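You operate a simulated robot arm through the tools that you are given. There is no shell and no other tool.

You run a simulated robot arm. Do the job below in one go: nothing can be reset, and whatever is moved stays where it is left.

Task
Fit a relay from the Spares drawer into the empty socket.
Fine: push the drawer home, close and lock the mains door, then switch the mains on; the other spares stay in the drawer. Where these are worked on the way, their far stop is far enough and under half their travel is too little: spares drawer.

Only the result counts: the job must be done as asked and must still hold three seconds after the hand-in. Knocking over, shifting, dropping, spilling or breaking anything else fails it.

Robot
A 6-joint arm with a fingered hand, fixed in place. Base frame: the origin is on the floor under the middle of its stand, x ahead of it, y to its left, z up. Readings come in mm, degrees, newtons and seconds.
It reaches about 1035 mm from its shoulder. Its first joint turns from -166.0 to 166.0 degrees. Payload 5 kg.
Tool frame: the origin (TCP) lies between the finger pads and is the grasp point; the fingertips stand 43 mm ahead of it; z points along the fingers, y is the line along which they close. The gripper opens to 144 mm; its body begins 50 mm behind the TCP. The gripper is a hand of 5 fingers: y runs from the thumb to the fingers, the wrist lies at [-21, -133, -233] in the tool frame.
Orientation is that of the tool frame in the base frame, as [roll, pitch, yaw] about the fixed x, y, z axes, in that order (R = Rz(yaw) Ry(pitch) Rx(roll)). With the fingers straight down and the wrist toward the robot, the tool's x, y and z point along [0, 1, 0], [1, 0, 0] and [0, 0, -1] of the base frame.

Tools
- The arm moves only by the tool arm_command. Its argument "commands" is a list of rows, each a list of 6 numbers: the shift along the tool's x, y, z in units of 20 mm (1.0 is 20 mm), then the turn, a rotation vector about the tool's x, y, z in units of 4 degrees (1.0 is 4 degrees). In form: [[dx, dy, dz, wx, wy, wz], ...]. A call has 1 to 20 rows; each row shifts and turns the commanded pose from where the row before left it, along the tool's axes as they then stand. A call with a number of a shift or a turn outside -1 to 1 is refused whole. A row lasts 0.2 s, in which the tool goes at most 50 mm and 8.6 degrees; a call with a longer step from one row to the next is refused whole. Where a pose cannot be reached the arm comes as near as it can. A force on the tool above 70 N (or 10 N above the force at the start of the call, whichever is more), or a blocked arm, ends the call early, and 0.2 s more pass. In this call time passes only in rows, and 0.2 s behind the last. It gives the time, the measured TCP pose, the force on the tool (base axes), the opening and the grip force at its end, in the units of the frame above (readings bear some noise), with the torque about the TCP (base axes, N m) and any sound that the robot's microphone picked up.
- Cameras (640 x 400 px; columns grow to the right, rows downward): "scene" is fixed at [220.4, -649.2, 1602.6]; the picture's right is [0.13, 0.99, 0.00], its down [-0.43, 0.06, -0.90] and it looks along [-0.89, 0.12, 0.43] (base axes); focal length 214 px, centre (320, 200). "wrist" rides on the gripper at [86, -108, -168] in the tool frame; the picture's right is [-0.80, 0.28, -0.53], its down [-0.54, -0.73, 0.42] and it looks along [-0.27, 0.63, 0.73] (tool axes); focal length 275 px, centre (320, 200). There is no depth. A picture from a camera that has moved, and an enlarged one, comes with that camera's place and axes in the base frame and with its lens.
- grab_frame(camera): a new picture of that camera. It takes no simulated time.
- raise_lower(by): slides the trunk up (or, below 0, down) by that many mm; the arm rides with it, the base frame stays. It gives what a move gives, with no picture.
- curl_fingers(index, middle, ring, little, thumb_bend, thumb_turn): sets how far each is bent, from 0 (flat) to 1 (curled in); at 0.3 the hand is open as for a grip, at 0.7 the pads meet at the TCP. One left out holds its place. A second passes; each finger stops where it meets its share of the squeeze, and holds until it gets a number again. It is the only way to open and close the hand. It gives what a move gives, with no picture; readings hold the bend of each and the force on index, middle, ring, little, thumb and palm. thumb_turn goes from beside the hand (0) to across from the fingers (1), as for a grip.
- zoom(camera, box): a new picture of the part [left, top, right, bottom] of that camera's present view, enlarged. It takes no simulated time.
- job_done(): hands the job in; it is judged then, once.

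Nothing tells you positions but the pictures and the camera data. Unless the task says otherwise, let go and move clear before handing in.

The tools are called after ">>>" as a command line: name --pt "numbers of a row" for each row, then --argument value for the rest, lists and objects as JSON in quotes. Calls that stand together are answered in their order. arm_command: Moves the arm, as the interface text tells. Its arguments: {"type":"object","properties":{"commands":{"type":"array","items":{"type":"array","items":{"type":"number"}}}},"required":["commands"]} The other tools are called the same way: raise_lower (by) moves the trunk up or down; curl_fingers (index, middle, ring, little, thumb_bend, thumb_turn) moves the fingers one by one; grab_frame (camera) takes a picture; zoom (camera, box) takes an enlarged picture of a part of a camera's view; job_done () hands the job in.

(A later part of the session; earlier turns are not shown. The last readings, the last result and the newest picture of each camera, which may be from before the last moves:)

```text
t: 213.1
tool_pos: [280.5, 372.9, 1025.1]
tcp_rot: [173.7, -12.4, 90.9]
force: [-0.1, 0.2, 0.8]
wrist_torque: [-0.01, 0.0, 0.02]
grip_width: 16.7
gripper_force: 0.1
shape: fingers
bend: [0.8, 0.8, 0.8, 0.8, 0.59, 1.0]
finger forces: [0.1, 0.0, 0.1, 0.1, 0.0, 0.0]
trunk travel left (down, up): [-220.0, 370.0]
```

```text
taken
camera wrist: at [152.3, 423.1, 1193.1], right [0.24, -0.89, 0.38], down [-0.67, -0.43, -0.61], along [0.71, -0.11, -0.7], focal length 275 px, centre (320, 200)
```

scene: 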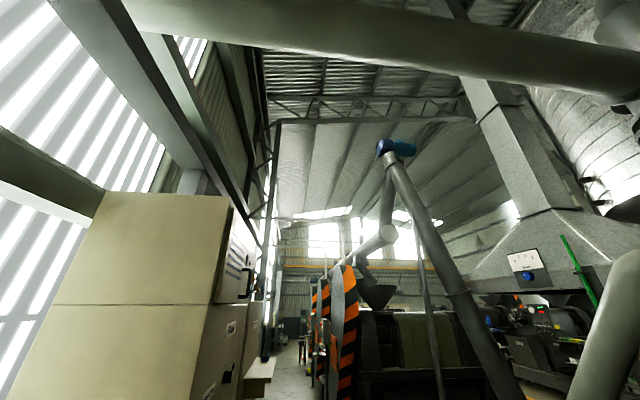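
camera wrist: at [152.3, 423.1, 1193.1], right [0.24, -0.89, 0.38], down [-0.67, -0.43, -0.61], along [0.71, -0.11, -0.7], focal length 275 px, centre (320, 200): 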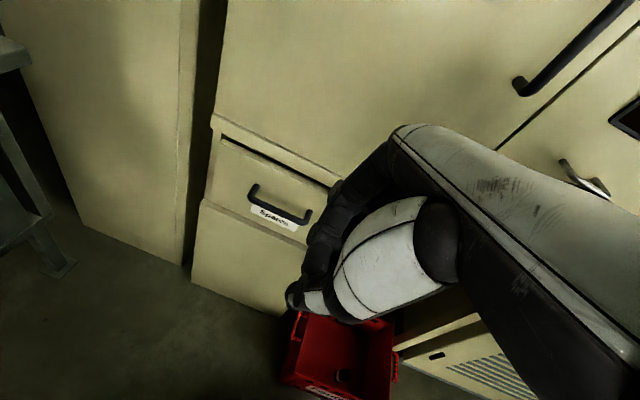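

>>> arm_command --pt "-0.4 0.2 0 -0.6 -0.78 1" --pt "-0.4 0.2 0 -0.6 -0.78 1" --pt "-0.4 0.25 0 -0.6 -0.78 1" --pt "-0.4 0.3 0 -0.6 -0.78 1" --pt "-0.35 0.35 0 -0.6 0 1" --pt "-0.35 0.35 0 -0.6 0 1" --pt "-0.35 0.4 0 -0.6 0 1" --pt "-0.35 0.4 0 -0.6 0 1" --pt "-0.3 0.4 0 -0.6 0 1" --pt "-0.3 0.4 0 -0.6 0 1"

>>> grab_frame --camera "wrist"

```text
t: 215.3
tool_pos: [315.7, 282.9, 1033.7]
tcp_rot: [154.4, -10.9, 50.2]
force: [-0.1, -1.4, 0.8]
wrist_torque: [0.0, 0.0, 0.01]
grip_width: 16.7
gripper_force: 0.0
shape: fingers
bend: [0.8, 0.8, 0.8, 0.8, 0.59, 1.0]
finger forces: [0.0, 0.0, 0.0, 0.0, 0.0, 0.0]
trunk travel left (down, up): [-220.0, 370.0]
```

```text
taken
camera wrist: at [225.8, 441.9, 1151.8], right [-0.55, -0.7, 0.44], down [-0.62, -0.01, -0.79], along [0.56, -0.71, -0.43], focal length 275 px, centre (320, 200)
```

wrist: 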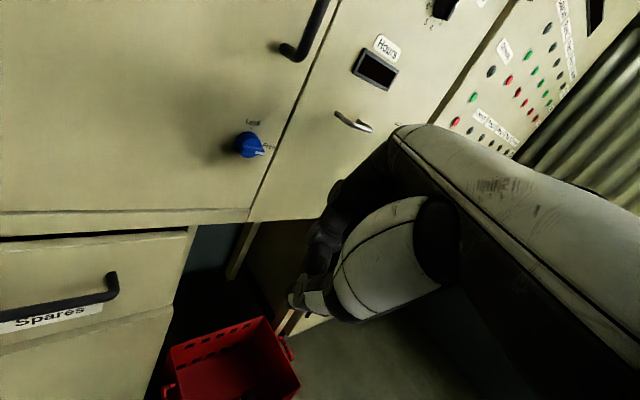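

Excellent view: the door is flush, with the blue knob and the handle visible. Zooming on the knob and the rest of the panel.

>>> zoom --camera "wrist" --box '[200, 100, 310, 190]'

>>> zoom --camera "wrist" --box '[200, 0, 500, 240]'

>>> zoom --camera "wrist" --box '[0, 140, 270, 320]'

```text
4.44 times, centred on (255, 145) of wrist
camera zoom: at [225.8, 441.9, 1151.8], right [-0.55, -0.7, 0.44], down [-0.62, -0.01, -0.79], along [0.56, -0.71, -0.43], focal length 1224 px, centre (609, 444)
```

zoom: 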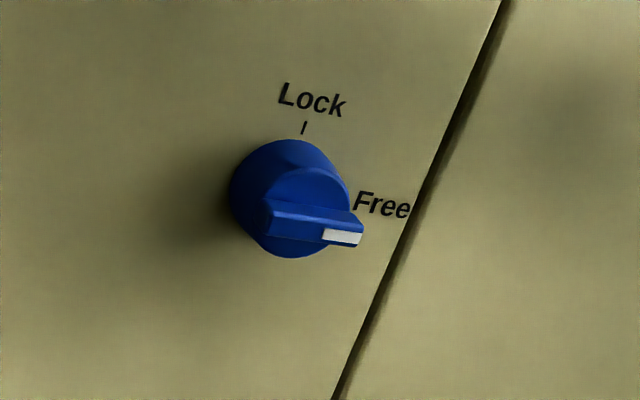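

```text
1.67 times, centred on (350, 120) of wrist
camera zoom: at [225.8, 441.9, 1151.8], right [-0.55, -0.7, 0.44], down [-0.62, -0.01, -0.79], along [0.56, -0.71, -0.43], focal length 459 px, centre (270, 333)
```

zoom: 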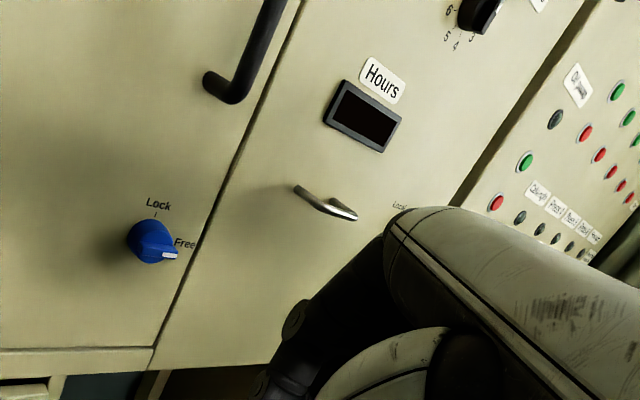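

```text
2.22 times, centred on (135, 230) of wrist
camera zoom: at [225.8, 441.9, 1151.8], right [-0.55, -0.7, 0.44], down [-0.62, -0.01, -0.79], along [0.56, -0.71, -0.43], focal length 612 px, centre (731, 133)
```

zoom: 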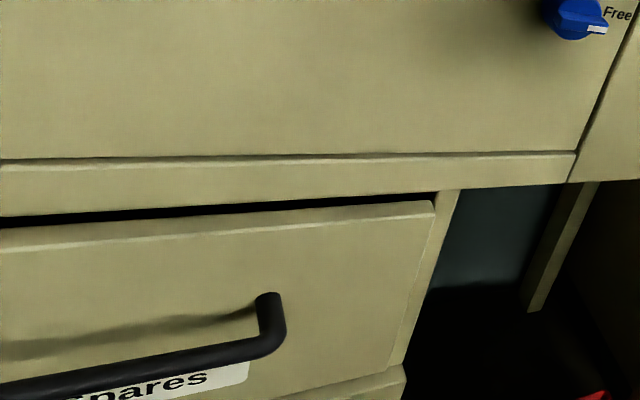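

The knob pointer is at "Free" (pointing right); "Lock" is straight up, a quarter turn counter-clockwise. I'll shift the camera for a second view to triangulate the knob.

>>> arm_command --pt "-0.6 0.4 0.5 0 0 0" --pt "-0.6 0.4 0.5 0 0 0" --pt "-0.6 0.4 0.5 0 0 0" --pt "-0.6 0.4 0.5 0 0 0"

>>> grab_frame --camera "wrist"

>>> zoom --camera "wrist" --box '[180, 60, 320, 170]'

```text
t: 216.3
tool_pos: [324.9, 221.3, 1003.0]
tcp_rot: [154.3, -10.8, 50.2]
force: [-0.2, 0.8, 1.3]
wrist_torque: [-0.06, -0.03, -0.01]
grip_width: 16.4
gripper_force: 0.1
shape: fingers
bend: [0.8, 0.8, 0.8, 0.8, 0.59, 1.0]
finger forces: [0.1, 0.0, 0.1, 0.0, 0.0, 0.0]
trunk travel left (down, up): [-220.0, 370.0]
```

```text
taken
camera wrist: at [234.5, 380.0, 1120.9], right [-0.55, -0.7, 0.44], down [-0.62, -0.01, -0.78], along [0.56, -0.71, -0.43], focal length 275 px, centre (320, 200)
```

wrist: 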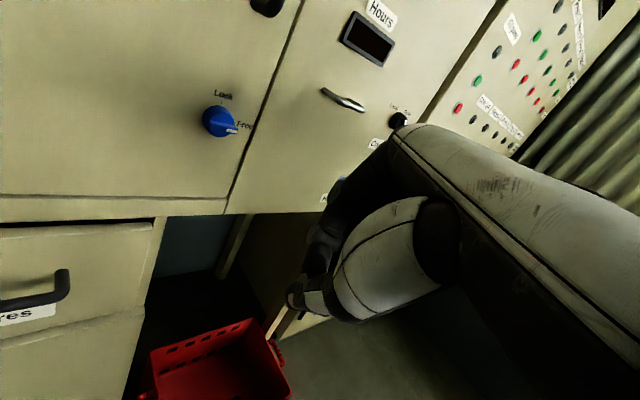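

```text
3.64 times, centred on (250, 115) of wrist
camera zoom: at [234.5, 380.0, 1120.9], right [-0.55, -0.7, 0.44], down [-0.62, -0.01, -0.78], along [0.56, -0.71, -0.43], focal length 1001 px, centre (574, 509)
```

zoom: 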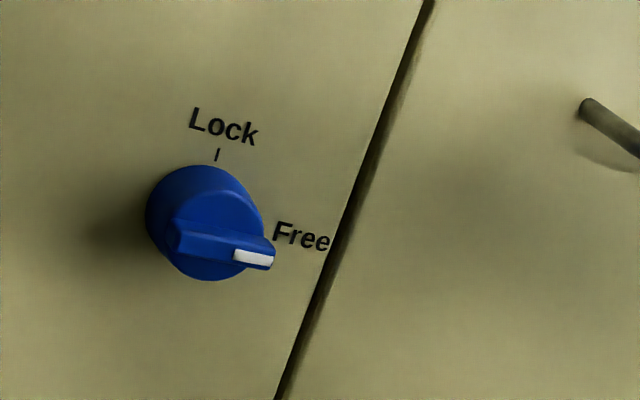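

Triangulated: knob centre near (y 208, z 981), bar about 32 mm long standing out to x≈567, door face at x≈597. I'll turn it by pushing the left end of the bar down with the index fingertip. First, lower the trunk for a better arm posture, set the index finger out, and tilt the hand up.

>>> curl_fingers --index 0.5 --middle 1.0 --ring 1.0 --little 1.0 --thumb_bend 0.3

>>> raise_lower --by -190

>>> arm_command --pt "0.2 0.5 -0.85 -1 0 0" --pt "0.2 0.55 -0.8 -1 0 0" --pt "0.2 0.6 -0.75 -1 0 0" --pt "0.2 0.65 -0.7 -1 0 0" --pt "0.2 0.7 -0.65 -1 0 0" --pt "0.2 0.75 -0.6 -1 0 0" --pt "0.2 0.8 -0.55 -1 0 0" --pt "0.2 0.85 -0.5 -1 0 0"

>>> grab_frame --camera "wrist"

```text
t: 217.3
tool_pos: [324.9, 221.9, 1004.0]
tcp_rot: [154.4, -10.8, 50.3]
force: [-0.7, -0.4, 0.5]
wrist_torque: [-0.01, 0.0, -0.02]
grip_width: 113.7
gripper_force: 0.0
shape: fingers
bend: [0.5, 1.0, 1.0, 1.0, 0.3, 0.98]
finger forces: [0.0, 0.0, 0.0, 0.1, 0.0, 0.0]
trunk travel left (down, up): [-220.0, 370.0]
```

```text
t: 219.4
tool_pos: [325.4, 222.2, 814.3]
tcp_rot: [154.3, -10.9, 50.3]
force: [-0.1, 0.8, 0.4]
wrist_torque: [0.06, -0.02, 0.01]
grip_width: 113.9
gripper_force: 0.1
shape: fingers
bend: [0.5, 1.0, 1.0, 1.0, 0.3, 0.98]
finger forces: [0.0, 0.1, 0.1, 0.1, 0.0, 0.0]
trunk travel left (down, up): [-30.0, 560.0]
```

```text
t: 221.2
tool_pos: [360.9, 210.8, 958.9]
tcp_rot: [124.9, -10.9, 50.0]
force: [0.5, -0.3, 0.0]
wrist_torque: [-0.03, -0.01, -0.04]
grip_width: 113.9
gripper_force: 0.0
shape: fingers
bend: [0.5, 1.0, 1.0, 1.0, 0.3, 0.98]
finger forces: [0.0, 0.0, 0.0, 0.0, 0.0, 0.1]
out of reach, approached as far as the arm can: row 5, 6, 7, 8
trunk travel left (down, up): [-30.0, 560.0]
```

```text
taken
camera wrist: at [259.9, 401.9, 980.3], right [-0.78, -0.5, 0.38], down [-0.29, -0.24, -0.92], along [0.56, -0.83, 0.04], focal length 275 px, centre (320, 200)
```

wrist: 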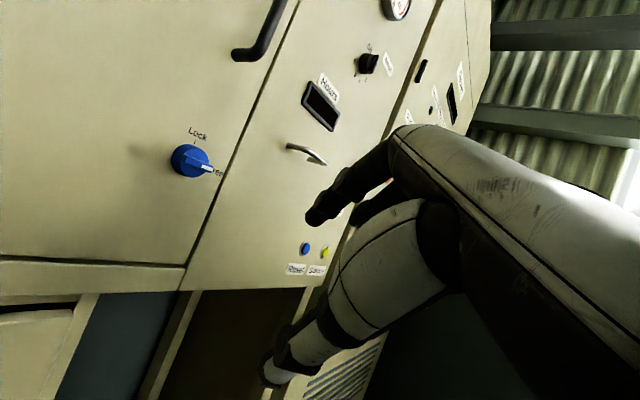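

The index finger is extended and the knob is in clear view. I'll move left and forward so the fingertip comes above-left of the bar's left end.

>>> arm_command --pt "0.96 0.133 0.224 0 0 0" --pt "0.96 0.133 0.224 0 0 0" --pt "0.96 0.133 0.224 0 0 0" --pt "0.96 0.133 0.224 0 0 0" --pt "0.96 0.133 0.224 0 0 0" --pt "0.96 0.133 0.224 0 0 0" --pt "0.96 0.133 0.1 0 0 0"

>>> grab_frame --camera "wrist"

```text
t: 222.8
tool_pos: [471.7, 290.0, 984.2]
tcp_rot: [122.5, -10.9, 50.2]
force: [0.1, -0.6, 0.3]
wrist_torque: [-0.02, 0.05, 0.01]
grip_width: 114.0
gripper_force: 0.0
shape: fingers
bend: [0.5, 1.0, 1.0, 1.0, 0.3, 0.98]
finger forces: [0.0, 0.0, 0.0, 0.1, 0.0, 0.0]
trunk travel left (down, up): [-30.0, 560.0]
```

```text
taken
camera wrist: at [371.6, 482.4, 998.4], right [-0.79, -0.49, 0.37], down [-0.26, -0.27, -0.93], along [0.55, -0.83, 0.08], focal length 275 px, centre (320, 200)
```

wrist: 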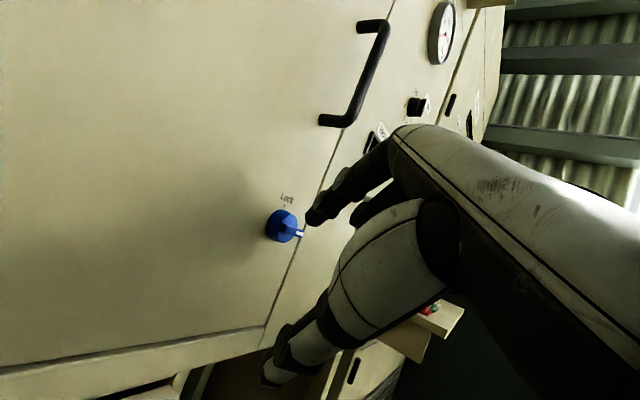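

>>> zoom --camera "wrist" --box '[230, 170, 370, 280]'

```text
3.64 times, centred on (300, 225) of wrist
camera zoom: at [371.6, 482.4, 998.4], right [-0.79, -0.49, 0.37], down [-0.26, -0.27, -0.93], along [0.55, -0.83, 0.08], focal length 1001 px, centre (393, 109)
```

zoom: 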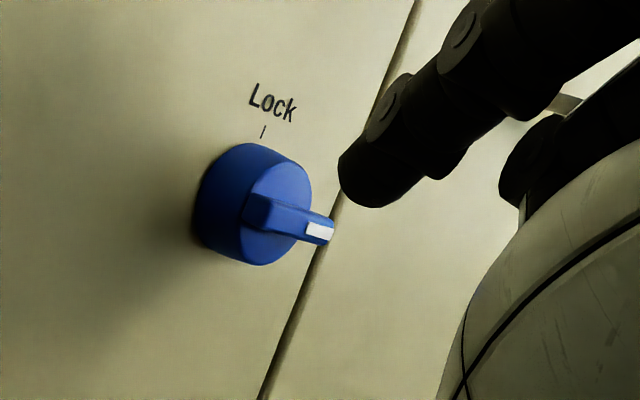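

>>> arm_command --pt "0.097 0.347 0.675 0 0 0" --pt "0.097 0.347 0.675 0 0 0" --pt "0.097 0.3 0.62 0 0 0"

>>> zoom --camera "wrist" --box '[230, 170, 370, 280]'

```text
t: 223.6
tool_pos: [509.3, 266.2, 980.6]
tcp_rot: [122.4, -10.8, 50.2]
force: [0.1, 0.0, 0.6]
wrist_torque: [0.02, 0.0, 0.0]
grip_width: 114.0
gripper_force: 0.1
shape: fingers
bend: [0.5, 1.0, 1.0, 1.0, 0.3, 0.98]
finger forces: [0.0, 0.0, 0.1, 0.1, 0.0, 0.0]
trunk travel left (down, up): [-30.0, 560.0]
```

```text
3.64 times, centred on (300, 225) of wrist
camera zoom: at [409.2, 459.3, 994.7], right [-0.79, -0.49, 0.37], down [-0.26, -0.27, -0.93], along [0.55, -0.83, 0.08], focal length 1001 px, centre (393, 109)
```

zoom: 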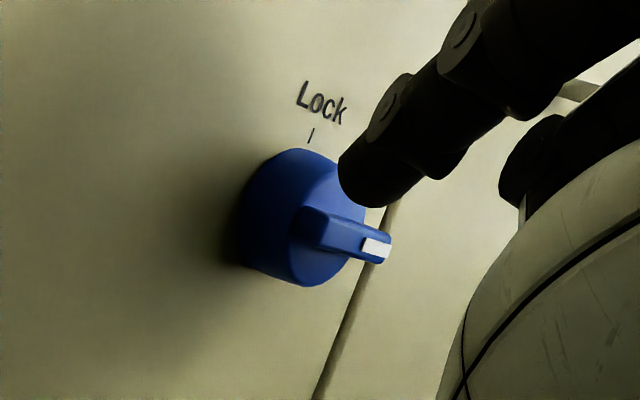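

The fingertip is above the bar's left end. I'll go slightly deeper and push down.

>>> arm_command --pt "0.18 0.13 0.27 0 0 0" --pt "0.03 -0.42 0.155 0 0 0" --pt "0.03 -0.42 0.155 0 0 0"

>>> zoom --camera "wrist" --box '[230, 170, 370, 280]'

```text
t: 224.4
tool_pos: [516.4, 271.1, 964.4]
tcp_rot: [122.5, -10.9, 50.2]
force: [-1.1, 0.6, 1.6]
wrist_torque: [-0.07, -0.11, 0.0]
grip_width: 115.5
gripper_force: 0.5
shape: fingers
bend: [0.49, 1.0, 1.0, 1.0, 0.3, 0.98]
finger forces: [1.3, 0.1, 0.0, 0.0, 0.0, 0.0]
trunk travel left (down, up): [-30.0, 560.0]
```

```text
3.64 times, centred on (300, 225) of wrist
camera zoom: at [416.1, 463.9, 977.8], right [-0.79, -0.49, 0.37], down [-0.26, -0.27, -0.93], along [0.55, -0.83, 0.08], focal length 1001 px, centre (393, 109)
```

zoom: 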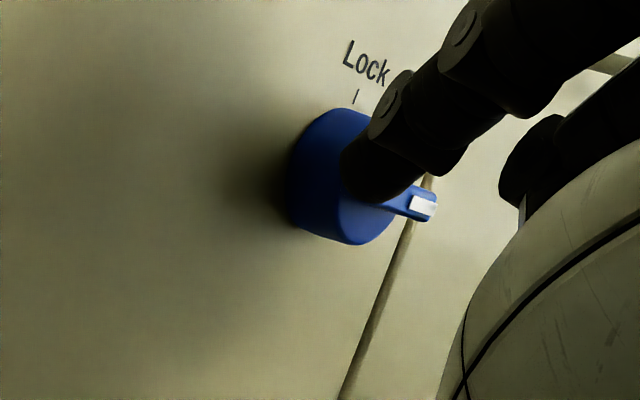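

>>> arm_command --pt "-0.05 -0.4 0.2 0 0 0" --pt "-0.17 -0.275 0.27 0 0 0"

>>> zoom --camera "wrist" --box '[230, 170, 370, 280]'

```text
t: 225.0
tool_pos: [516.2, 269.3, 948.4]
tcp_rot: [122.5, -10.9, 50.2]
force: [0.5, 0.0, 0.2]
wrist_torque: [0.0, -0.02, 0.04]
grip_width: 114.0
gripper_force: 0.0
shape: fingers
bend: [0.5, 1.0, 1.0, 1.0, 0.3, 0.98]
finger forces: [0.1, 0.0, 0.0, 0.0, 0.1, 0.1]
trunk travel left (down, up): [-30.0, 560.0]
```

```text
3.64 times, centred on (300, 225) of wrist
camera zoom: at [415.8, 462.6, 960.8], right [-0.79, -0.49, 0.37], down [-0.26, -0.27, -0.93], along [0.55, -0.83, 0.08], focal length 1001 px, centre (393, 109)
```

zoom: 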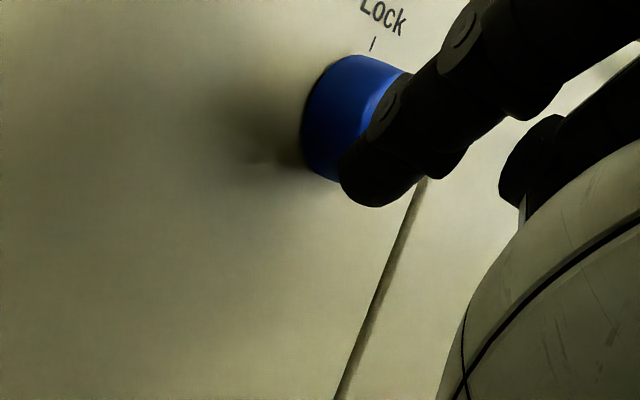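

>>> arm_command --pt "-0.15 0.115 0.08 0 0 0" --pt "-0.15 0.115 0.08 0 0 0"

>>> zoom --camera "wrist" --box '[230, 170, 370, 280]'

```text
t: 225.6
tool_pos: [515.3, 263.3, 946.7]
tcp_rot: [122.4, -10.9, 50.3]
force: [-1.1, 2.0, -1.2]
wrist_torque: [-0.01, 0.0, 0.01]
grip_width: 111.0
gripper_force: 0.6
shape: fingers
bend: [0.52, 1.0, 1.0, 1.0, 0.3, 0.98]
finger forces: [2.5, 0.0, 0.0, 0.0, 0.0, 0.0]
trunk travel left (down, up): [-30.0, 560.0]
```

```text
3.64 times, centred on (300, 225) of wrist
camera zoom: at [415.7, 454.7, 961.3], right [-0.79, -0.49, 0.37], down [-0.26, -0.27, -0.93], along [0.55, -0.83, 0.08], focal length 1001 px, centre (393, 109)
```

zoom: 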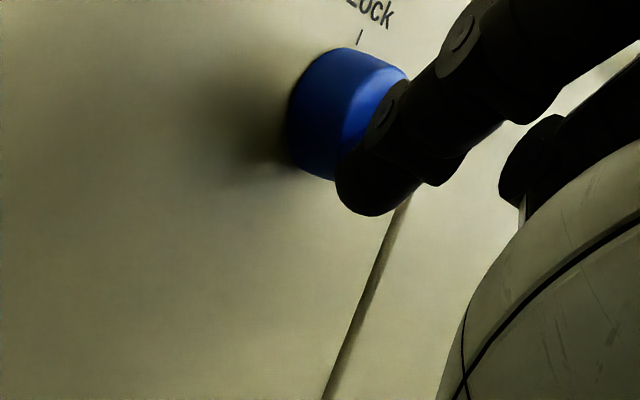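

>>> arm_command --pt "-0.15 0.115 0.08 0 0 0" --pt "-0.15 0.115 0.08 0 0 0"

>>> arm_command --pt "0.4 0 -0.3 0 0 0" --pt "0.4 0 -0.8 0 0 0" --pt "0.4 0 -0.8 0 0 0" --pt "0.4 0 -0.8 0 0 0"

>>> zoom --camera "wrist" --box '[200, 130, 370, 280]'

```text
t: 226.2
tool_pos: [516.3, 254.1, 947.7]
tcp_rot: [122.4, -10.8, 50.2]
force: [-3.1, 4.8, -4.3]
wrist_torque: [0.01, 0.15, 0.2]
grip_width: 106.3
gripper_force: 3.7
shape: fingers
bend: [0.54, 1.0, 1.0, 1.0, 0.3, 0.98]
finger forces: [6.3, 0.0, 0.0, 0.0, 0.0, 0.1]
trunk travel left (down, up): [-30.0, 560.0]
```

```text
t: 227.2
tool_pos: [496.6, 301.8, 982.2]
tcp_rot: [122.5, -10.9, 50.2]
force: [0.0, 0.7, 0.2]
wrist_torque: [0.05, 0.01, 0.03]
grip_width: 113.6
gripper_force: 0.0
shape: fingers
bend: [0.5, 1.0, 1.0, 1.0, 0.3, 0.98]
finger forces: [0.0, 0.1, 0.0, 0.0, 0.0, 0.0]
trunk travel left (down, up): [-30.0, 560.0]
```

```text
2.67 times, centred on (285, 205) of wrist
camera zoom: at [397.4, 495.1, 996.7], right [-0.79, -0.49, 0.37], down [-0.26, -0.27, -0.93], along [0.55, -0.83, 0.08], focal length 734 px, centre (413, 187)
```

zoom: 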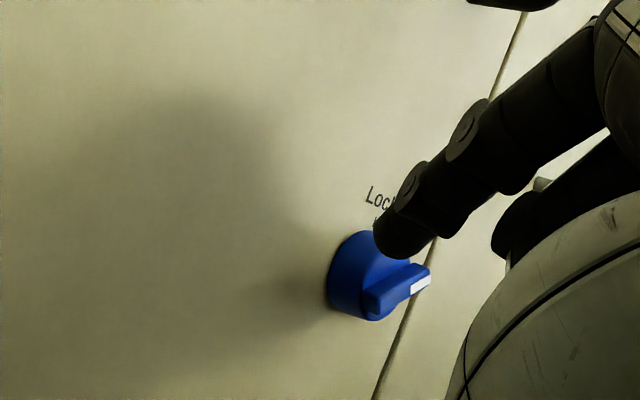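

The knob has turned about half-way. I'll come in again on the left side of the bar, a bit deeper, sweep its lower end down and right, then withdraw straight back.

>>> arm_command --pt "-0.15 0.18 0.65 0 0 0" --pt "-0.15 0.18 0.65 0 0 0" --pt "-0.2 0.135 0.61 0 0 0"

>>> zoom --camera "wrist" --box '[230, 150, 370, 270]'

```text
t: 228.0
tool_pos: [521.6, 272.5, 969.2]
tcp_rot: [122.4, -10.9, 50.2]
force: [-0.3, -0.1, 0.9]
wrist_torque: [-0.04, -0.01, -0.03]
grip_width: 113.7
gripper_force: 0.2
shape: fingers
bend: [0.5, 1.0, 1.0, 1.0, 0.3, 0.98]
finger forces: [0.0, 0.0, 0.1, 0.1, 0.0, 0.1]
trunk travel left (down, up): [-30.0, 560.0]
```

```text
3.33 times, centred on (300, 210) of wrist
camera zoom: at [421.4, 465.6, 983.4], right [-0.79, -0.49, 0.37], down [-0.26, -0.27, -0.93], along [0.55, -0.83, 0.08], focal length 918 px, centre (387, 167)
```

zoom: 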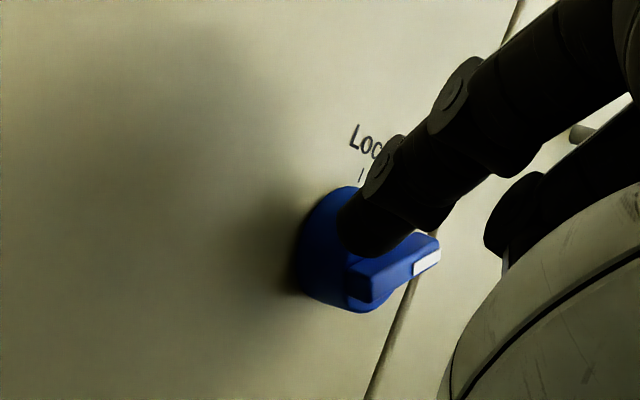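

>>> arm_command --pt "-0.1 -0.35 0.22 0 0 0" --pt "-0.1 -0.35 0.22 0 0 0"

>>> zoom --camera "wrist" --box '[230, 150, 370, 270]'

```text
t: 228.6
tool_pos: [521.2, 271.6, 952.2]
tcp_rot: [122.4, -10.9, 50.2]
force: [0.3, 0.0, 0.4]
wrist_torque: [-0.04, 0.02, -0.03]
grip_width: 113.9
gripper_force: 0.0
shape: fingers
bend: [0.5, 1.0, 1.0, 1.0, 0.3, 0.98]
finger forces: [0.1, 0.0, 0.0, 0.0, 0.1, 0.1]
trunk travel left (down, up): [-30.0, 560.0]
```

```text
3.33 times, centred on (300, 210) of wrist
camera zoom: at [420.8, 465.0, 966.3], right [-0.79, -0.49, 0.37], down [-0.26, -0.27, -0.93], along [0.55, -0.83, 0.08], focal length 918 px, centre (387, 167)
```

zoom: 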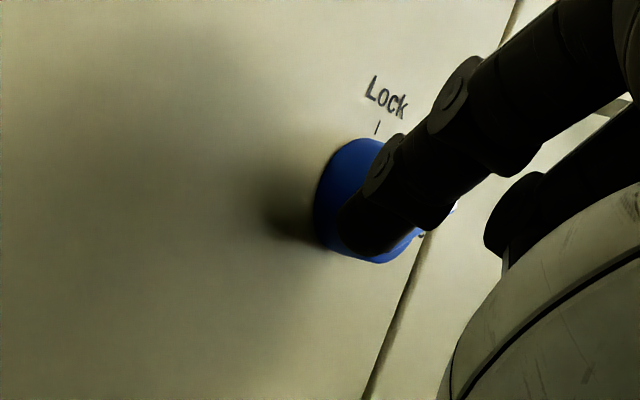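

>>> arm_command --pt "-0.25 -0.1 0.25 0 0 0" --pt "-0.25 -0.1 0.25 0 0 0"

>>> zoom --camera "wrist" --box '[230, 150, 370, 270]'

```text
t: 229.2
tool_pos: [520.1, 262.4, 941.7]
tcp_rot: [122.5, -10.9, 50.1]
force: [0.5, 1.1, -1.0]
wrist_torque: [0.03, 0.03, 0.07]
grip_width: 111.9
gripper_force: 1.0
shape: fingers
bend: [0.51, 1.0, 1.0, 1.0, 0.3, 0.98]
finger forces: [1.3, 0.0, 0.0, 0.0, 0.1, 0.0]
trunk travel left (down, up): [-30.0, 560.0]
```

```text
3.33 times, centred on (300, 210) of wrist
camera zoom: at [420.2, 454.6, 955.5], right [-0.79, -0.49, 0.37], down [-0.26, -0.27, -0.93], along [0.55, -0.83, 0.08], focal length 918 px, centre (387, 167)
```

zoom: 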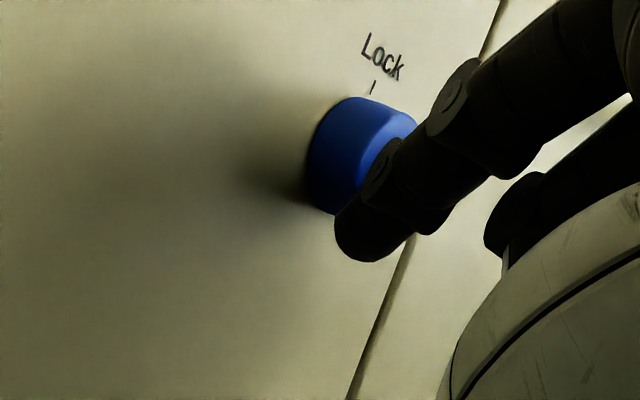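

>>> arm_command --pt "0 0.3 -0.12 0 0 0" --pt "-0.19 0.12 0.12 0 0 0" --pt "-0.19 0.12 0.12 0 0 0"

>>> zoom --camera "wrist" --box '[230, 150, 370, 270]'

```text
t: 230.0
tool_pos: [521.3, 250.5, 947.0]
tcp_rot: [122.4, -10.7, 50.0]
force: [-3.5, 5.7, -7.8]
wrist_torque: [0.07, 0.22, 0.19]
grip_width: 100.8
gripper_force: 4.9
shape: fingers
bend: [0.57, 1.0, 1.0, 1.0, 0.3, 0.98]
finger forces: [9.8, 0.0, 0.1, 0.1, 0.0, 0.0]
trunk travel left (down, up): [-30.0, 560.0]
```

```text
3.33 times, centred on (300, 210) of wrist
camera zoom: at [420.9, 443.0, 961.0], right [-0.79, -0.49, 0.37], down [-0.27, -0.27, -0.93], along [0.55, -0.83, 0.08], focal length 918 px, centre (387, 167)
```

zoom: 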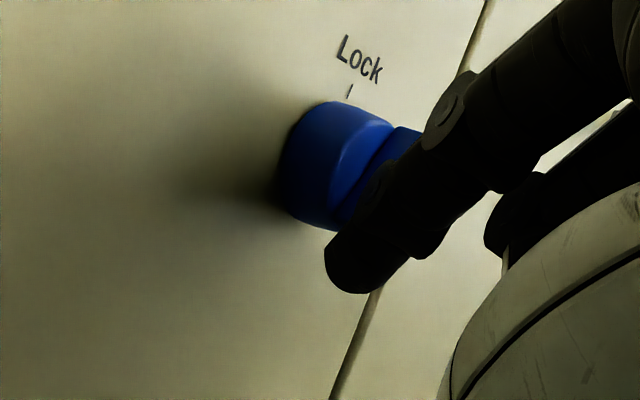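

>>> arm_command --pt "-0.2 0.15 0.1 0 0 0" --pt "-0.2 0.15 0.1 0 0 0"

>>> zoom --camera "wrist" --box '[230, 150, 370, 270]'

```text
t: 230.6
tool_pos: [520.9, 240.6, 950.6]
tcp_rot: [122.3, -10.9, 50.5]
force: [-5.9, 10.2, -4.1]
wrist_torque: [0.0, 0.09, 0.34]
grip_width: 96.5
gripper_force: 6.2
shape: fingers
bend: [0.6, 1.0, 1.0, 1.0, 0.3, 0.98]
finger forces: [12.1, 0.0, 0.0, 0.0, 0.0, 0.0]
trunk travel left (down, up): [-30.0, 560.0]
```

```text
3.33 times, centred on (300, 210) of wrist
camera zoom: at [419.7, 433.3, 963.2], right [-0.79, -0.49, 0.37], down [-0.26, -0.27, -0.93], along [0.55, -0.83, 0.09], focal length 918 px, centre (387, 167)
```

zoom: 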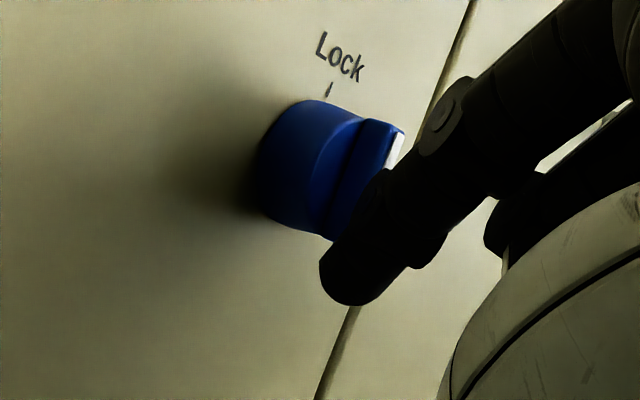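

The pointer is nearly at Lock now. A little more.

>>> arm_command --pt "-0.2 0.12 0.1 0 0 0" --pt "-0.2 0.12 0.1 0 0 0"

>>> zoom --camera "wrist" --box '[230, 150, 370, 270]'

```text
t: 231.2
tool_pos: [519.8, 228.5, 951.5]
tcp_rot: [122.4, -10.9, 50.1]
force: [-1.5, -1.5, -0.4]
wrist_torque: [0.02, -0.04, -0.08]
grip_width: 113.2
gripper_force: 0.9
shape: fingers
bend: [0.51, 1.0, 1.0, 1.0, 0.3, 0.98]
finger forces: [1.4, 0.1, 0.1, 0.0, 0.1, 0.0]
trunk travel left (down, up): [-30.0, 560.0]
```

```text
3.33 times, centred on (300, 210) of wrist
camera zoom: at [420.6, 420.6, 964.7], right [-0.8, -0.48, 0.36], down [-0.26, -0.27, -0.93], along [0.55, -0.83, 0.08], focal length 918 px, centre (387, 167)
```

zoom: 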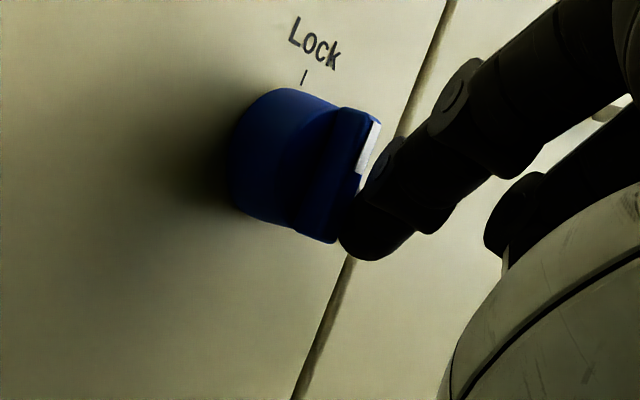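

The bar is vertical now, pointer at Lock; the finger slipped off to its right side. I'll withdraw straight back so as not to disturb it.

>>> arm_command --pt "-0.4 -0.1 -0.3 0 0 0" --pt "-0.7 -0.25 -0.65 0 0 0" --pt "-0.63 -0.31 -0.71 0 0 0" --pt "-0.63 -0.31 -0.71 0 0 0"

>>> grab_frame --camera "wrist"

>>> zoom --camera "wrist" --box '[150, 120, 330, 270]'

```text
t: 232.2
tool_pos: [450.7, 224.0, 949.5]
tcp_rot: [122.5, -10.9, 50.3]
force: [0.2, -0.8, -0.3]
wrist_torque: [0.0, 0.0, -0.04]
grip_width: 113.6
gripper_force: 0.1
shape: fingers
bend: [0.5, 1.0, 1.0, 1.0, 0.3, 0.98]
finger forces: [0.0, 0.0, 0.1, 0.0, 0.0, 0.0]
trunk travel left (down, up): [-30.0, 560.0]
```

```text
taken
camera wrist: at [350.7, 417.1, 963.7], right [-0.79, -0.49, 0.37], down [-0.26, -0.27, -0.93], along [0.55, -0.83, 0.08], focal length 275 px, centre (320, 200)
```

wrist: 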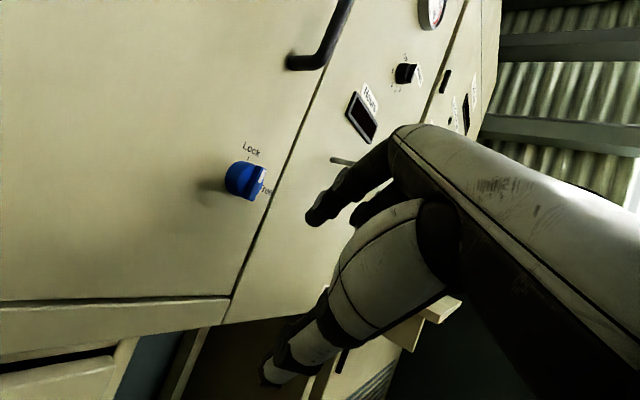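

```text
2.67 times, centred on (240, 195) of wrist
camera zoom: at [350.7, 417.1, 963.7], right [-0.79, -0.49, 0.37], down [-0.26, -0.27, -0.93], along [0.55, -0.83, 0.08], focal length 734 px, centre (533, 213)
```

zoom: 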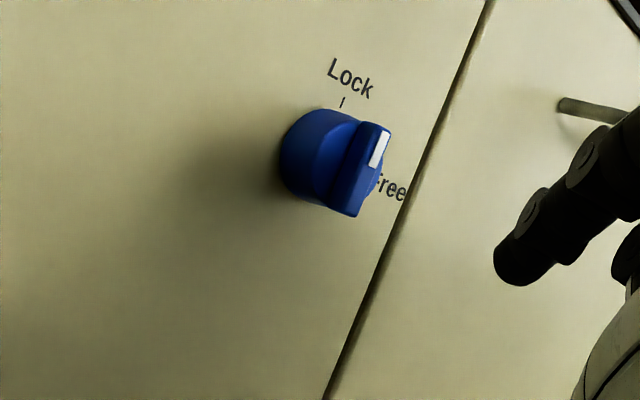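

The knob's bar is vertical at "Lock". Before going further I need to find the mains switch, so I'll back off, raise the trunk, and look at the upper part of the cabinet now that the door is shut.

>>> arm_command --pt "-0.3 -0.31 -0.71 0 0 0" --pt "-0.3 -0.31 -0.71 0 0 0" --pt "-0.3 -0.31 -0.71 0 0 0" --pt "-0.3 -0.31 -0.71 0 0 0"

>>> raise_lower --by 400

>>> grab_frame --camera "wrist"

```text
t: 233.2
tool_pos: [388.1, 244.4, 953.7]
tcp_rot: [122.4, -10.8, 50.3]
force: [0.4, 0.0, -1.2]
wrist_torque: [0.01, -0.02, -0.03]
grip_width: 113.8
gripper_force: 0.0
shape: fingers
bend: [0.5, 1.0, 1.0, 1.0, 0.3, 0.98]
finger forces: [0.1, 0.0, 0.0, 0.0, 0.0, 0.0]
trunk travel left (down, up): [-30.0, 560.0]
```

```text
t: 237.0
tool_pos: [386.8, 244.2, 1353.4]
tcp_rot: [122.3, -10.9, 50.4]
force: [0.3, 0.3, -0.2]
wrist_torque: [-0.01, 0.01, 0.01]
grip_width: 113.5
gripper_force: 0.1
shape: fingers
bend: [0.5, 1.0, 1.0, 1.0, 0.3, 0.98]
finger forces: [0.0, 0.0, 0.0, 0.0, 0.1, 0.0]
trunk travel left (down, up): [-430.0, 160.0]
```

```text
taken
camera wrist: at [287.2, 437.1, 1368.3], right [-0.79, -0.49, 0.37], down [-0.26, -0.27, -0.93], along [0.55, -0.83, 0.08], focal length 275 px, centre (320, 200)
```

wrist: 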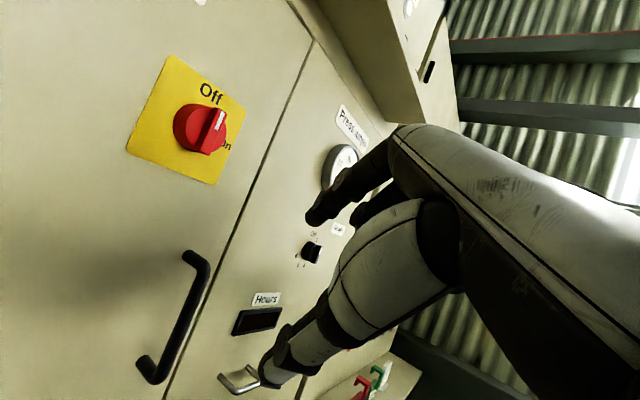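

There is the mains switch: a red rotary handle on a yellow plate on the door, now at "Off" (up), with "On" to the right. Zooming in to measure it.

>>> zoom --camera "wrist" --box '[110, 40, 270, 200]'

>>> zoom --camera "wrist" --box '[0, 0, 320, 200]'

```text
2.50 times, centred on (190, 120) of wrist
camera zoom: at [287.2, 437.1, 1368.3], right [-0.79, -0.49, 0.37], down [-0.26, -0.27, -0.93], along [0.55, -0.83, 0.08], focal length 688 px, centre (645, 400)
```

zoom: 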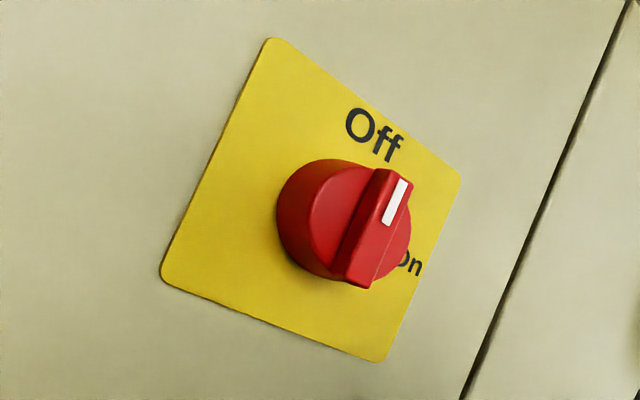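

```text
2.00 times, centred on (160, 100) of wrist
camera zoom: at [287.2, 437.1, 1368.3], right [-0.79, -0.49, 0.37], down [-0.26, -0.27, -0.93], along [0.55, -0.83, 0.08], focal length 551 px, centre (640, 400)
```

zoom: 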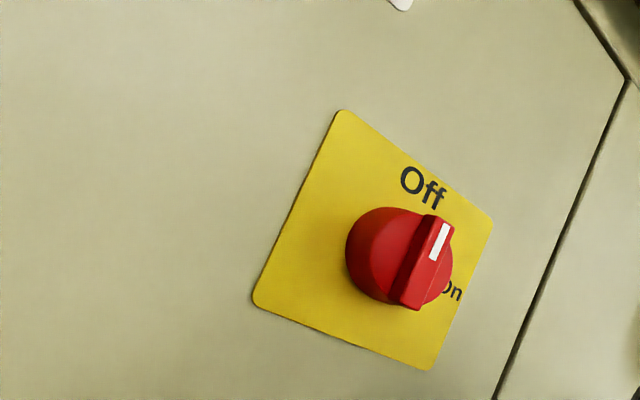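

The switch plate centre fits to (y 264, z 1421) with the red bar standing out to x≈567 and about 27 mm half-length. I'll bring the index fingertip to the left of the bar's top end and sweep it right and over to "On".

>>> arm_command --pt "0.96 0.311 -0.066 0 0 0" --pt "0.96 0.311 -0.066 0 0 0" --pt "0.96 0.311 -0.066 0 0 0" --pt "0.96 0.311 -0.066 0 0 0" --pt "0.96 0.311 -0.066 0 0 0" --pt "0.96 0.311 -0.066 0 0 0" --pt "0.96 0.311 -0.066 0 0 0" --pt "0.96 0.311 -0.066 0 0 0"

>>> grab_frame --camera "wrist"

>>> zoom --camera "wrist" --box '[210, 140, 370, 280]'

```text
t: 238.8
tool_pos: [491.7, 342.4, 1428.8]
tcp_rot: [122.5, -10.8, 50.1]
force: [-0.3, 0.0, -0.1]
wrist_torque: [-0.01, -0.01, -0.04]
grip_width: 113.9
gripper_force: 0.2
shape: fingers
bend: [0.5, 1.0, 1.0, 1.0, 0.3, 0.98]
finger forces: [0.0, 0.1, 0.0, 0.1, 0.0, 0.0]
trunk travel left (down, up): [-430.0, 160.0]
```

```text
taken
camera wrist: at [392.0, 535.8, 1442.8], right [-0.79, -0.49, 0.37], down [-0.26, -0.27, -0.93], along [0.55, -0.83, 0.08], focal length 275 px, centre (320, 200)
```

wrist: 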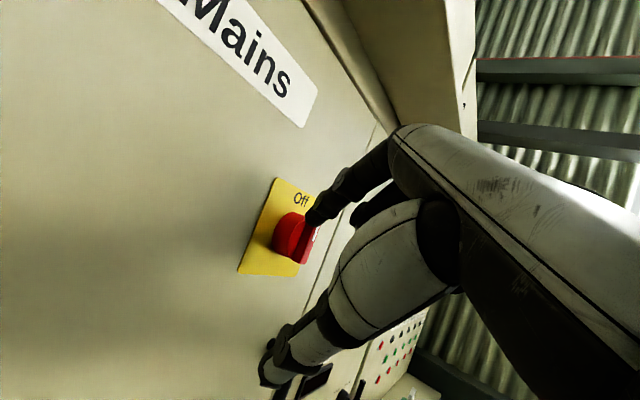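

```text
2.86 times, centred on (290, 210) of wrist
camera zoom: at [392.0, 535.8, 1442.8], right [-0.79, -0.49, 0.37], down [-0.26, -0.27, -0.93], along [0.55, -0.83, 0.08], focal length 786 px, centre (406, 171)
```

zoom: 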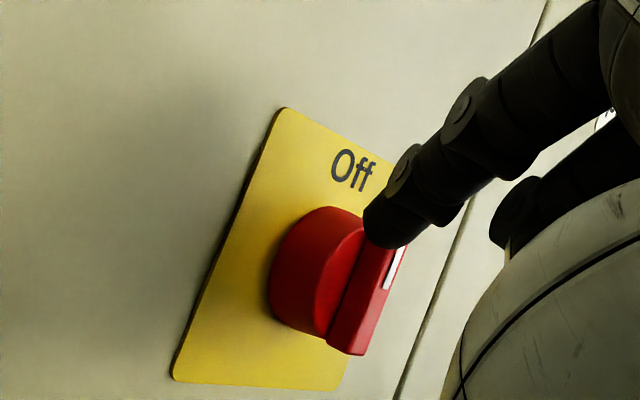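

>>> arm_command --pt "0.07 0.25 0.655 0 0 0" --pt "0.07 0.25 0.655 0 0 0"

>>> zoom --camera "wrist" --box '[210, 140, 370, 280]'

```text
t: 239.4
tool_pos: [515.7, 328.1, 1425.0]
tcp_rot: [122.4, -10.9, 50.3]
force: [-0.2, 0.3, 0.0]
wrist_torque: [0.01, -0.01, 0.01]
grip_width: 113.5
gripper_force: 0.0
shape: fingers
bend: [0.5, 1.0, 1.0, 1.0, 0.3, 0.98]
finger forces: [0.1, 0.0, 0.0, 0.1, 0.0, 0.0]
trunk travel left (down, up): [-430.0, 160.0]
```

```text
2.86 times, centred on (290, 210) of wrist
camera zoom: at [415.6, 520.2, 1438.8], right [-0.79, -0.49, 0.37], down [-0.26, -0.27, -0.93], along [0.55, -0.83, 0.08], focal length 786 px, centre (406, 171)
```

zoom: 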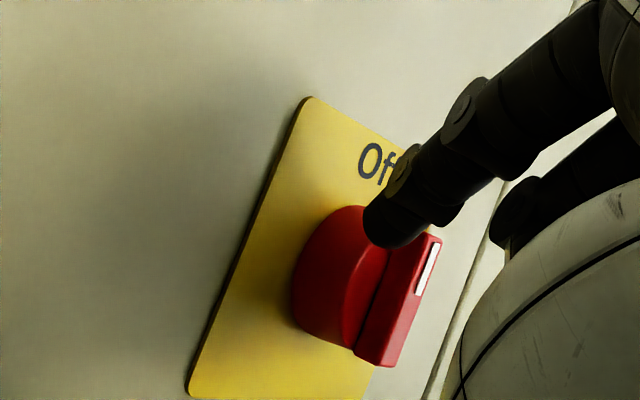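

>>> arm_command --pt "-0.25 0.225 0.12 0 0 0" --pt "-0.25 0.225 0.12 0 0 0" --pt "-0.25 0.2 0.12 0 0 0"

>>> zoom --camera "wrist" --box '[210, 140, 370, 280]'

```text
t: 240.2
tool_pos: [515.4, 304.5, 1429.4]
tcp_rot: [122.4, -10.9, 50.2]
force: [-0.6, 0.5, -1.0]
wrist_torque: [-0.03, 0.03, 0.09]
grip_width: 113.2
gripper_force: 0.1
shape: fingers
bend: [0.5, 1.0, 1.0, 1.0, 0.3, 0.98]
finger forces: [0.6, 0.0, 0.0, 0.0, 0.0, 0.0]
trunk travel left (down, up): [-430.0, 160.0]
```

```text
2.86 times, centred on (290, 210) of wrist
camera zoom: at [415.1, 499.1, 1443.3], right [-0.79, -0.49, 0.37], down [-0.26, -0.27, -0.93], along [0.55, -0.83, 0.08], focal length 786 px, centre (406, 171)
```

zoom: 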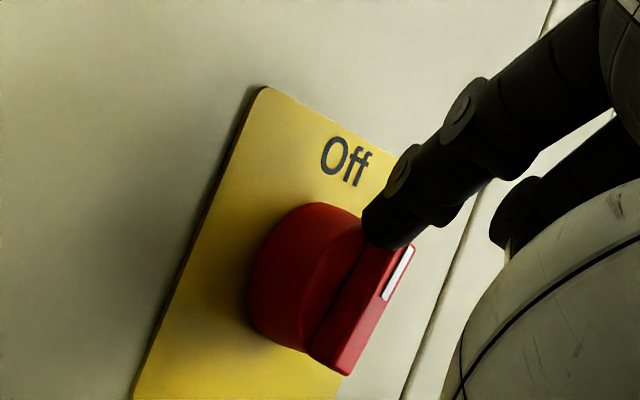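

>>> arm_command --pt "-0.27 0.1 0.18 0 0 0" --pt "-0.27 0.05 0.2 0 0 0"

>>> zoom --camera "wrist" --box '[210, 140, 370, 280]'

```text
t: 240.8
tool_pos: [515.3, 293.4, 1425.9]
tcp_rot: [122.4, -10.9, 50.2]
force: [0.1, 0.1, 0.2]
wrist_torque: [-0.03, 0.01, 0.06]
grip_width: 114.1
gripper_force: 0.5
shape: fingers
bend: [0.5, 1.0, 1.0, 1.0, 0.3, 0.98]
finger forces: [0.7, 0.1, 0.1, 0.0, 0.0, 0.0]
trunk travel left (down, up): [-430.0, 160.0]
```

```text
2.86 times, centred on (290, 210) of wrist
camera zoom: at [414.7, 485.8, 1440.0], right [-0.79, -0.49, 0.37], down [-0.26, -0.27, -0.93], along [0.55, -0.83, 0.08], focal length 786 px, centre (406, 171)
```

zoom: 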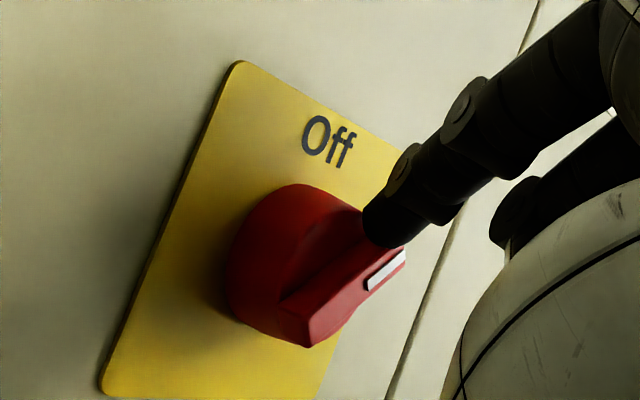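

>>> arm_command --pt "-0.3 -0.05 0.28 0 0 0" --pt "-0.13 -0.2 0.2 0 0 0"

>>> zoom --camera "wrist" --box '[210, 140, 370, 280]'

```text
t: 241.4
tool_pos: [514.8, 282.6, 1416.3]
tcp_rot: [122.3, -10.9, 50.3]
force: [-0.2, -2.3, 0.9]
wrist_torque: [0.03, -0.06, -0.13]
grip_width: 116.3
gripper_force: 1.3
shape: fingers
bend: [0.49, 1.0, 1.0, 1.0, 0.3, 0.98]
finger forces: [2.2, 0.0, 0.0, 0.0, 0.0, 0.1]
trunk travel left (down, up): [-430.0, 160.0]
```

```text
2.86 times, centred on (290, 210) of wrist
camera zoom: at [414.7, 476.2, 1429.0], right [-0.79, -0.49, 0.37], down [-0.26, -0.27, -0.93], along [0.55, -0.83, 0.08], focal length 786 px, centre (406, 171)
```

zoom: 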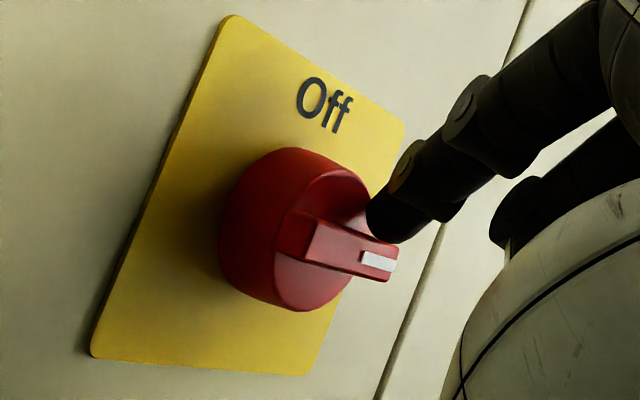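

The switch has turned to "On". I'll press slightly further to make sure it's at its stop.

>>> arm_command --pt "0.05 -0.22 0.12 0 0 0" --pt "0.05 -0.15 0.1 0 0 0"

>>> zoom --camera "wrist" --box '[210, 140, 370, 280]'

```text
t: 242.0
tool_pos: [516.2, 286.4, 1408.0]
tcp_rot: [122.3, -11.0, 50.2]
force: [-4.2, -3.0, 6.5]
wrist_torque: [-0.14, -0.45, -0.4]
grip_width: 122.5
gripper_force: 4.7
shape: fingers
bend: [0.45, 1.0, 1.0, 1.0, 0.3, 0.98]
finger forces: [8.9, 0.0, 0.1, 0.0, 0.0, 0.0]
trunk travel left (down, up): [-430.0, 160.0]
```

```text
2.86 times, centred on (290, 210) of wrist
camera zoom: at [415.6, 479.3, 1421.9], right [-0.79, -0.49, 0.36], down [-0.26, -0.27, -0.93], along [0.55, -0.83, 0.08], focal length 786 px, centre (406, 171)
```

zoom: 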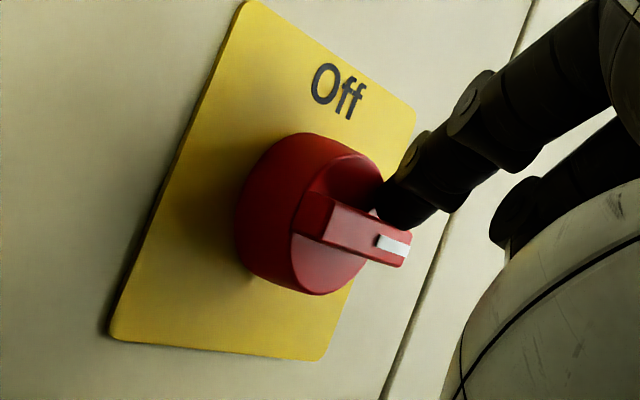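

It's at the stop (9 N, no more movement). Lifting the finger off and withdrawing.

>>> arm_command --pt "0.07 0.4 -0.25 0 0 0" --pt "-0.3 0 -0.5 0 0 0" --pt "-0.63 -0.31 -0.71 0 0 0" --pt "-0.63 -0.31 -0.71 0 0 0" --pt "-0.63 -0.31 -0.71 0 0 0" --pt "-0.63 -0.31 -0.71 0 0 0"

>>> grab_frame --camera "wrist"

>>> zoom --camera "wrist" --box '[150, 60, 350, 240]'

```text
t: 243.4
tool_pos: [424.9, 287.2, 1420.0]
tcp_rot: [122.4, -10.8, 50.1]
force: [0.7, -0.7, 0.4]
wrist_torque: [0.03, -0.02, 0.02]
grip_width: 113.9
gripper_force: 0.1
shape: fingers
bend: [0.5, 1.0, 1.0, 1.0, 0.3, 0.98]
finger forces: [0.0, 0.0, 0.0, 0.0, 0.0, 0.0]
trunk travel left (down, up): [-430.0, 160.0]
```

```text
taken
camera wrist: at [325.2, 479.9, 1434.7], right [-0.79, -0.49, 0.37], down [-0.26, -0.27, -0.93], along [0.55, -0.83, 0.08], focal length 275 px, centre (320, 200)
```

wrist: 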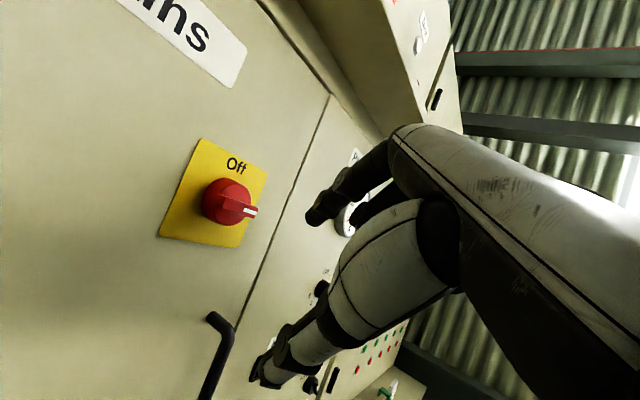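

```text
2.22 times, centred on (250, 150) of wrist
camera zoom: at [325.2, 479.9, 1434.7], right [-0.79, -0.49, 0.37], down [-0.26, -0.27, -0.93], along [0.55, -0.83, 0.08], focal length 612 px, centre (476, 311)
```

zoom: 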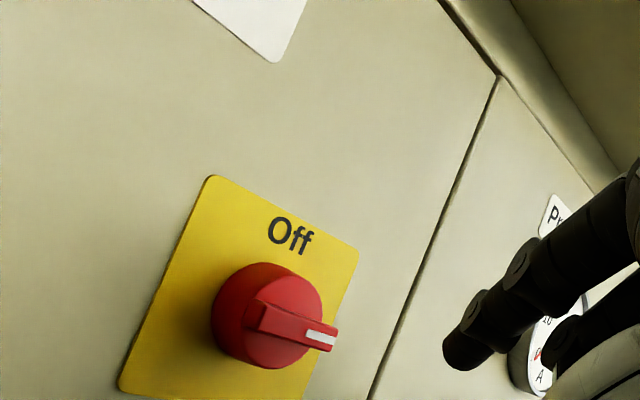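

The mains switch stands at "On". I'll go back down to verify the lock knob and the drawer once more.

>>> raise_lower --by -400

>>> grab_frame --camera "wrist"

>>> zoom --camera "wrist" --box '[150, 140, 310, 280]'

```text
t: 247.2
tool_pos: [426.2, 287.8, 1020.7]
tcp_rot: [122.4, -10.9, 50.3]
force: [-0.1, 0.2, -0.5]
wrist_torque: [0.0, -0.03, 0.0]
grip_width: 114.2
gripper_force: 0.1
shape: fingers
bend: [0.5, 1.0, 1.0, 1.0, 0.3, 0.98]
finger forces: [0.0, 0.0, 0.0, 0.0, 0.1, 0.0]
trunk travel left (down, up): [-30.0, 560.0]
```

```text
taken
camera wrist: at [325.5, 480.2, 1034.4], right [-0.79, -0.49, 0.37], down [-0.26, -0.27, -0.93], along [0.55, -0.83, 0.08], focal length 275 px, centre (320, 200)
```

wrist: 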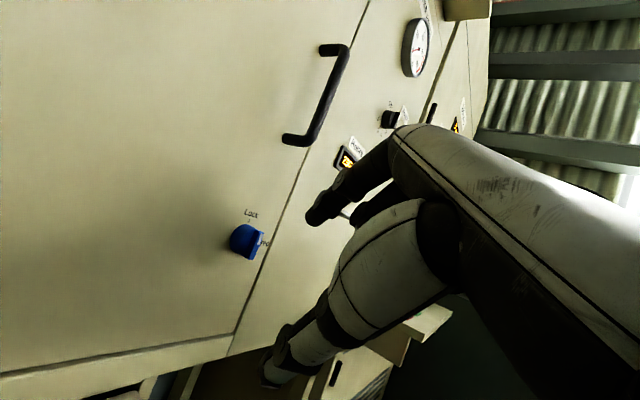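

```text
2.86 times, centred on (230, 210) of wrist
camera zoom: at [325.5, 480.2, 1034.4], right [-0.79, -0.49, 0.37], down [-0.26, -0.27, -0.93], along [0.55, -0.83, 0.08], focal length 786 px, centre (577, 171)
```

zoom: 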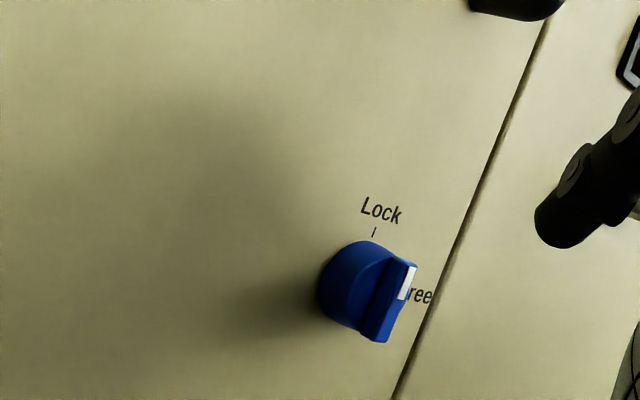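

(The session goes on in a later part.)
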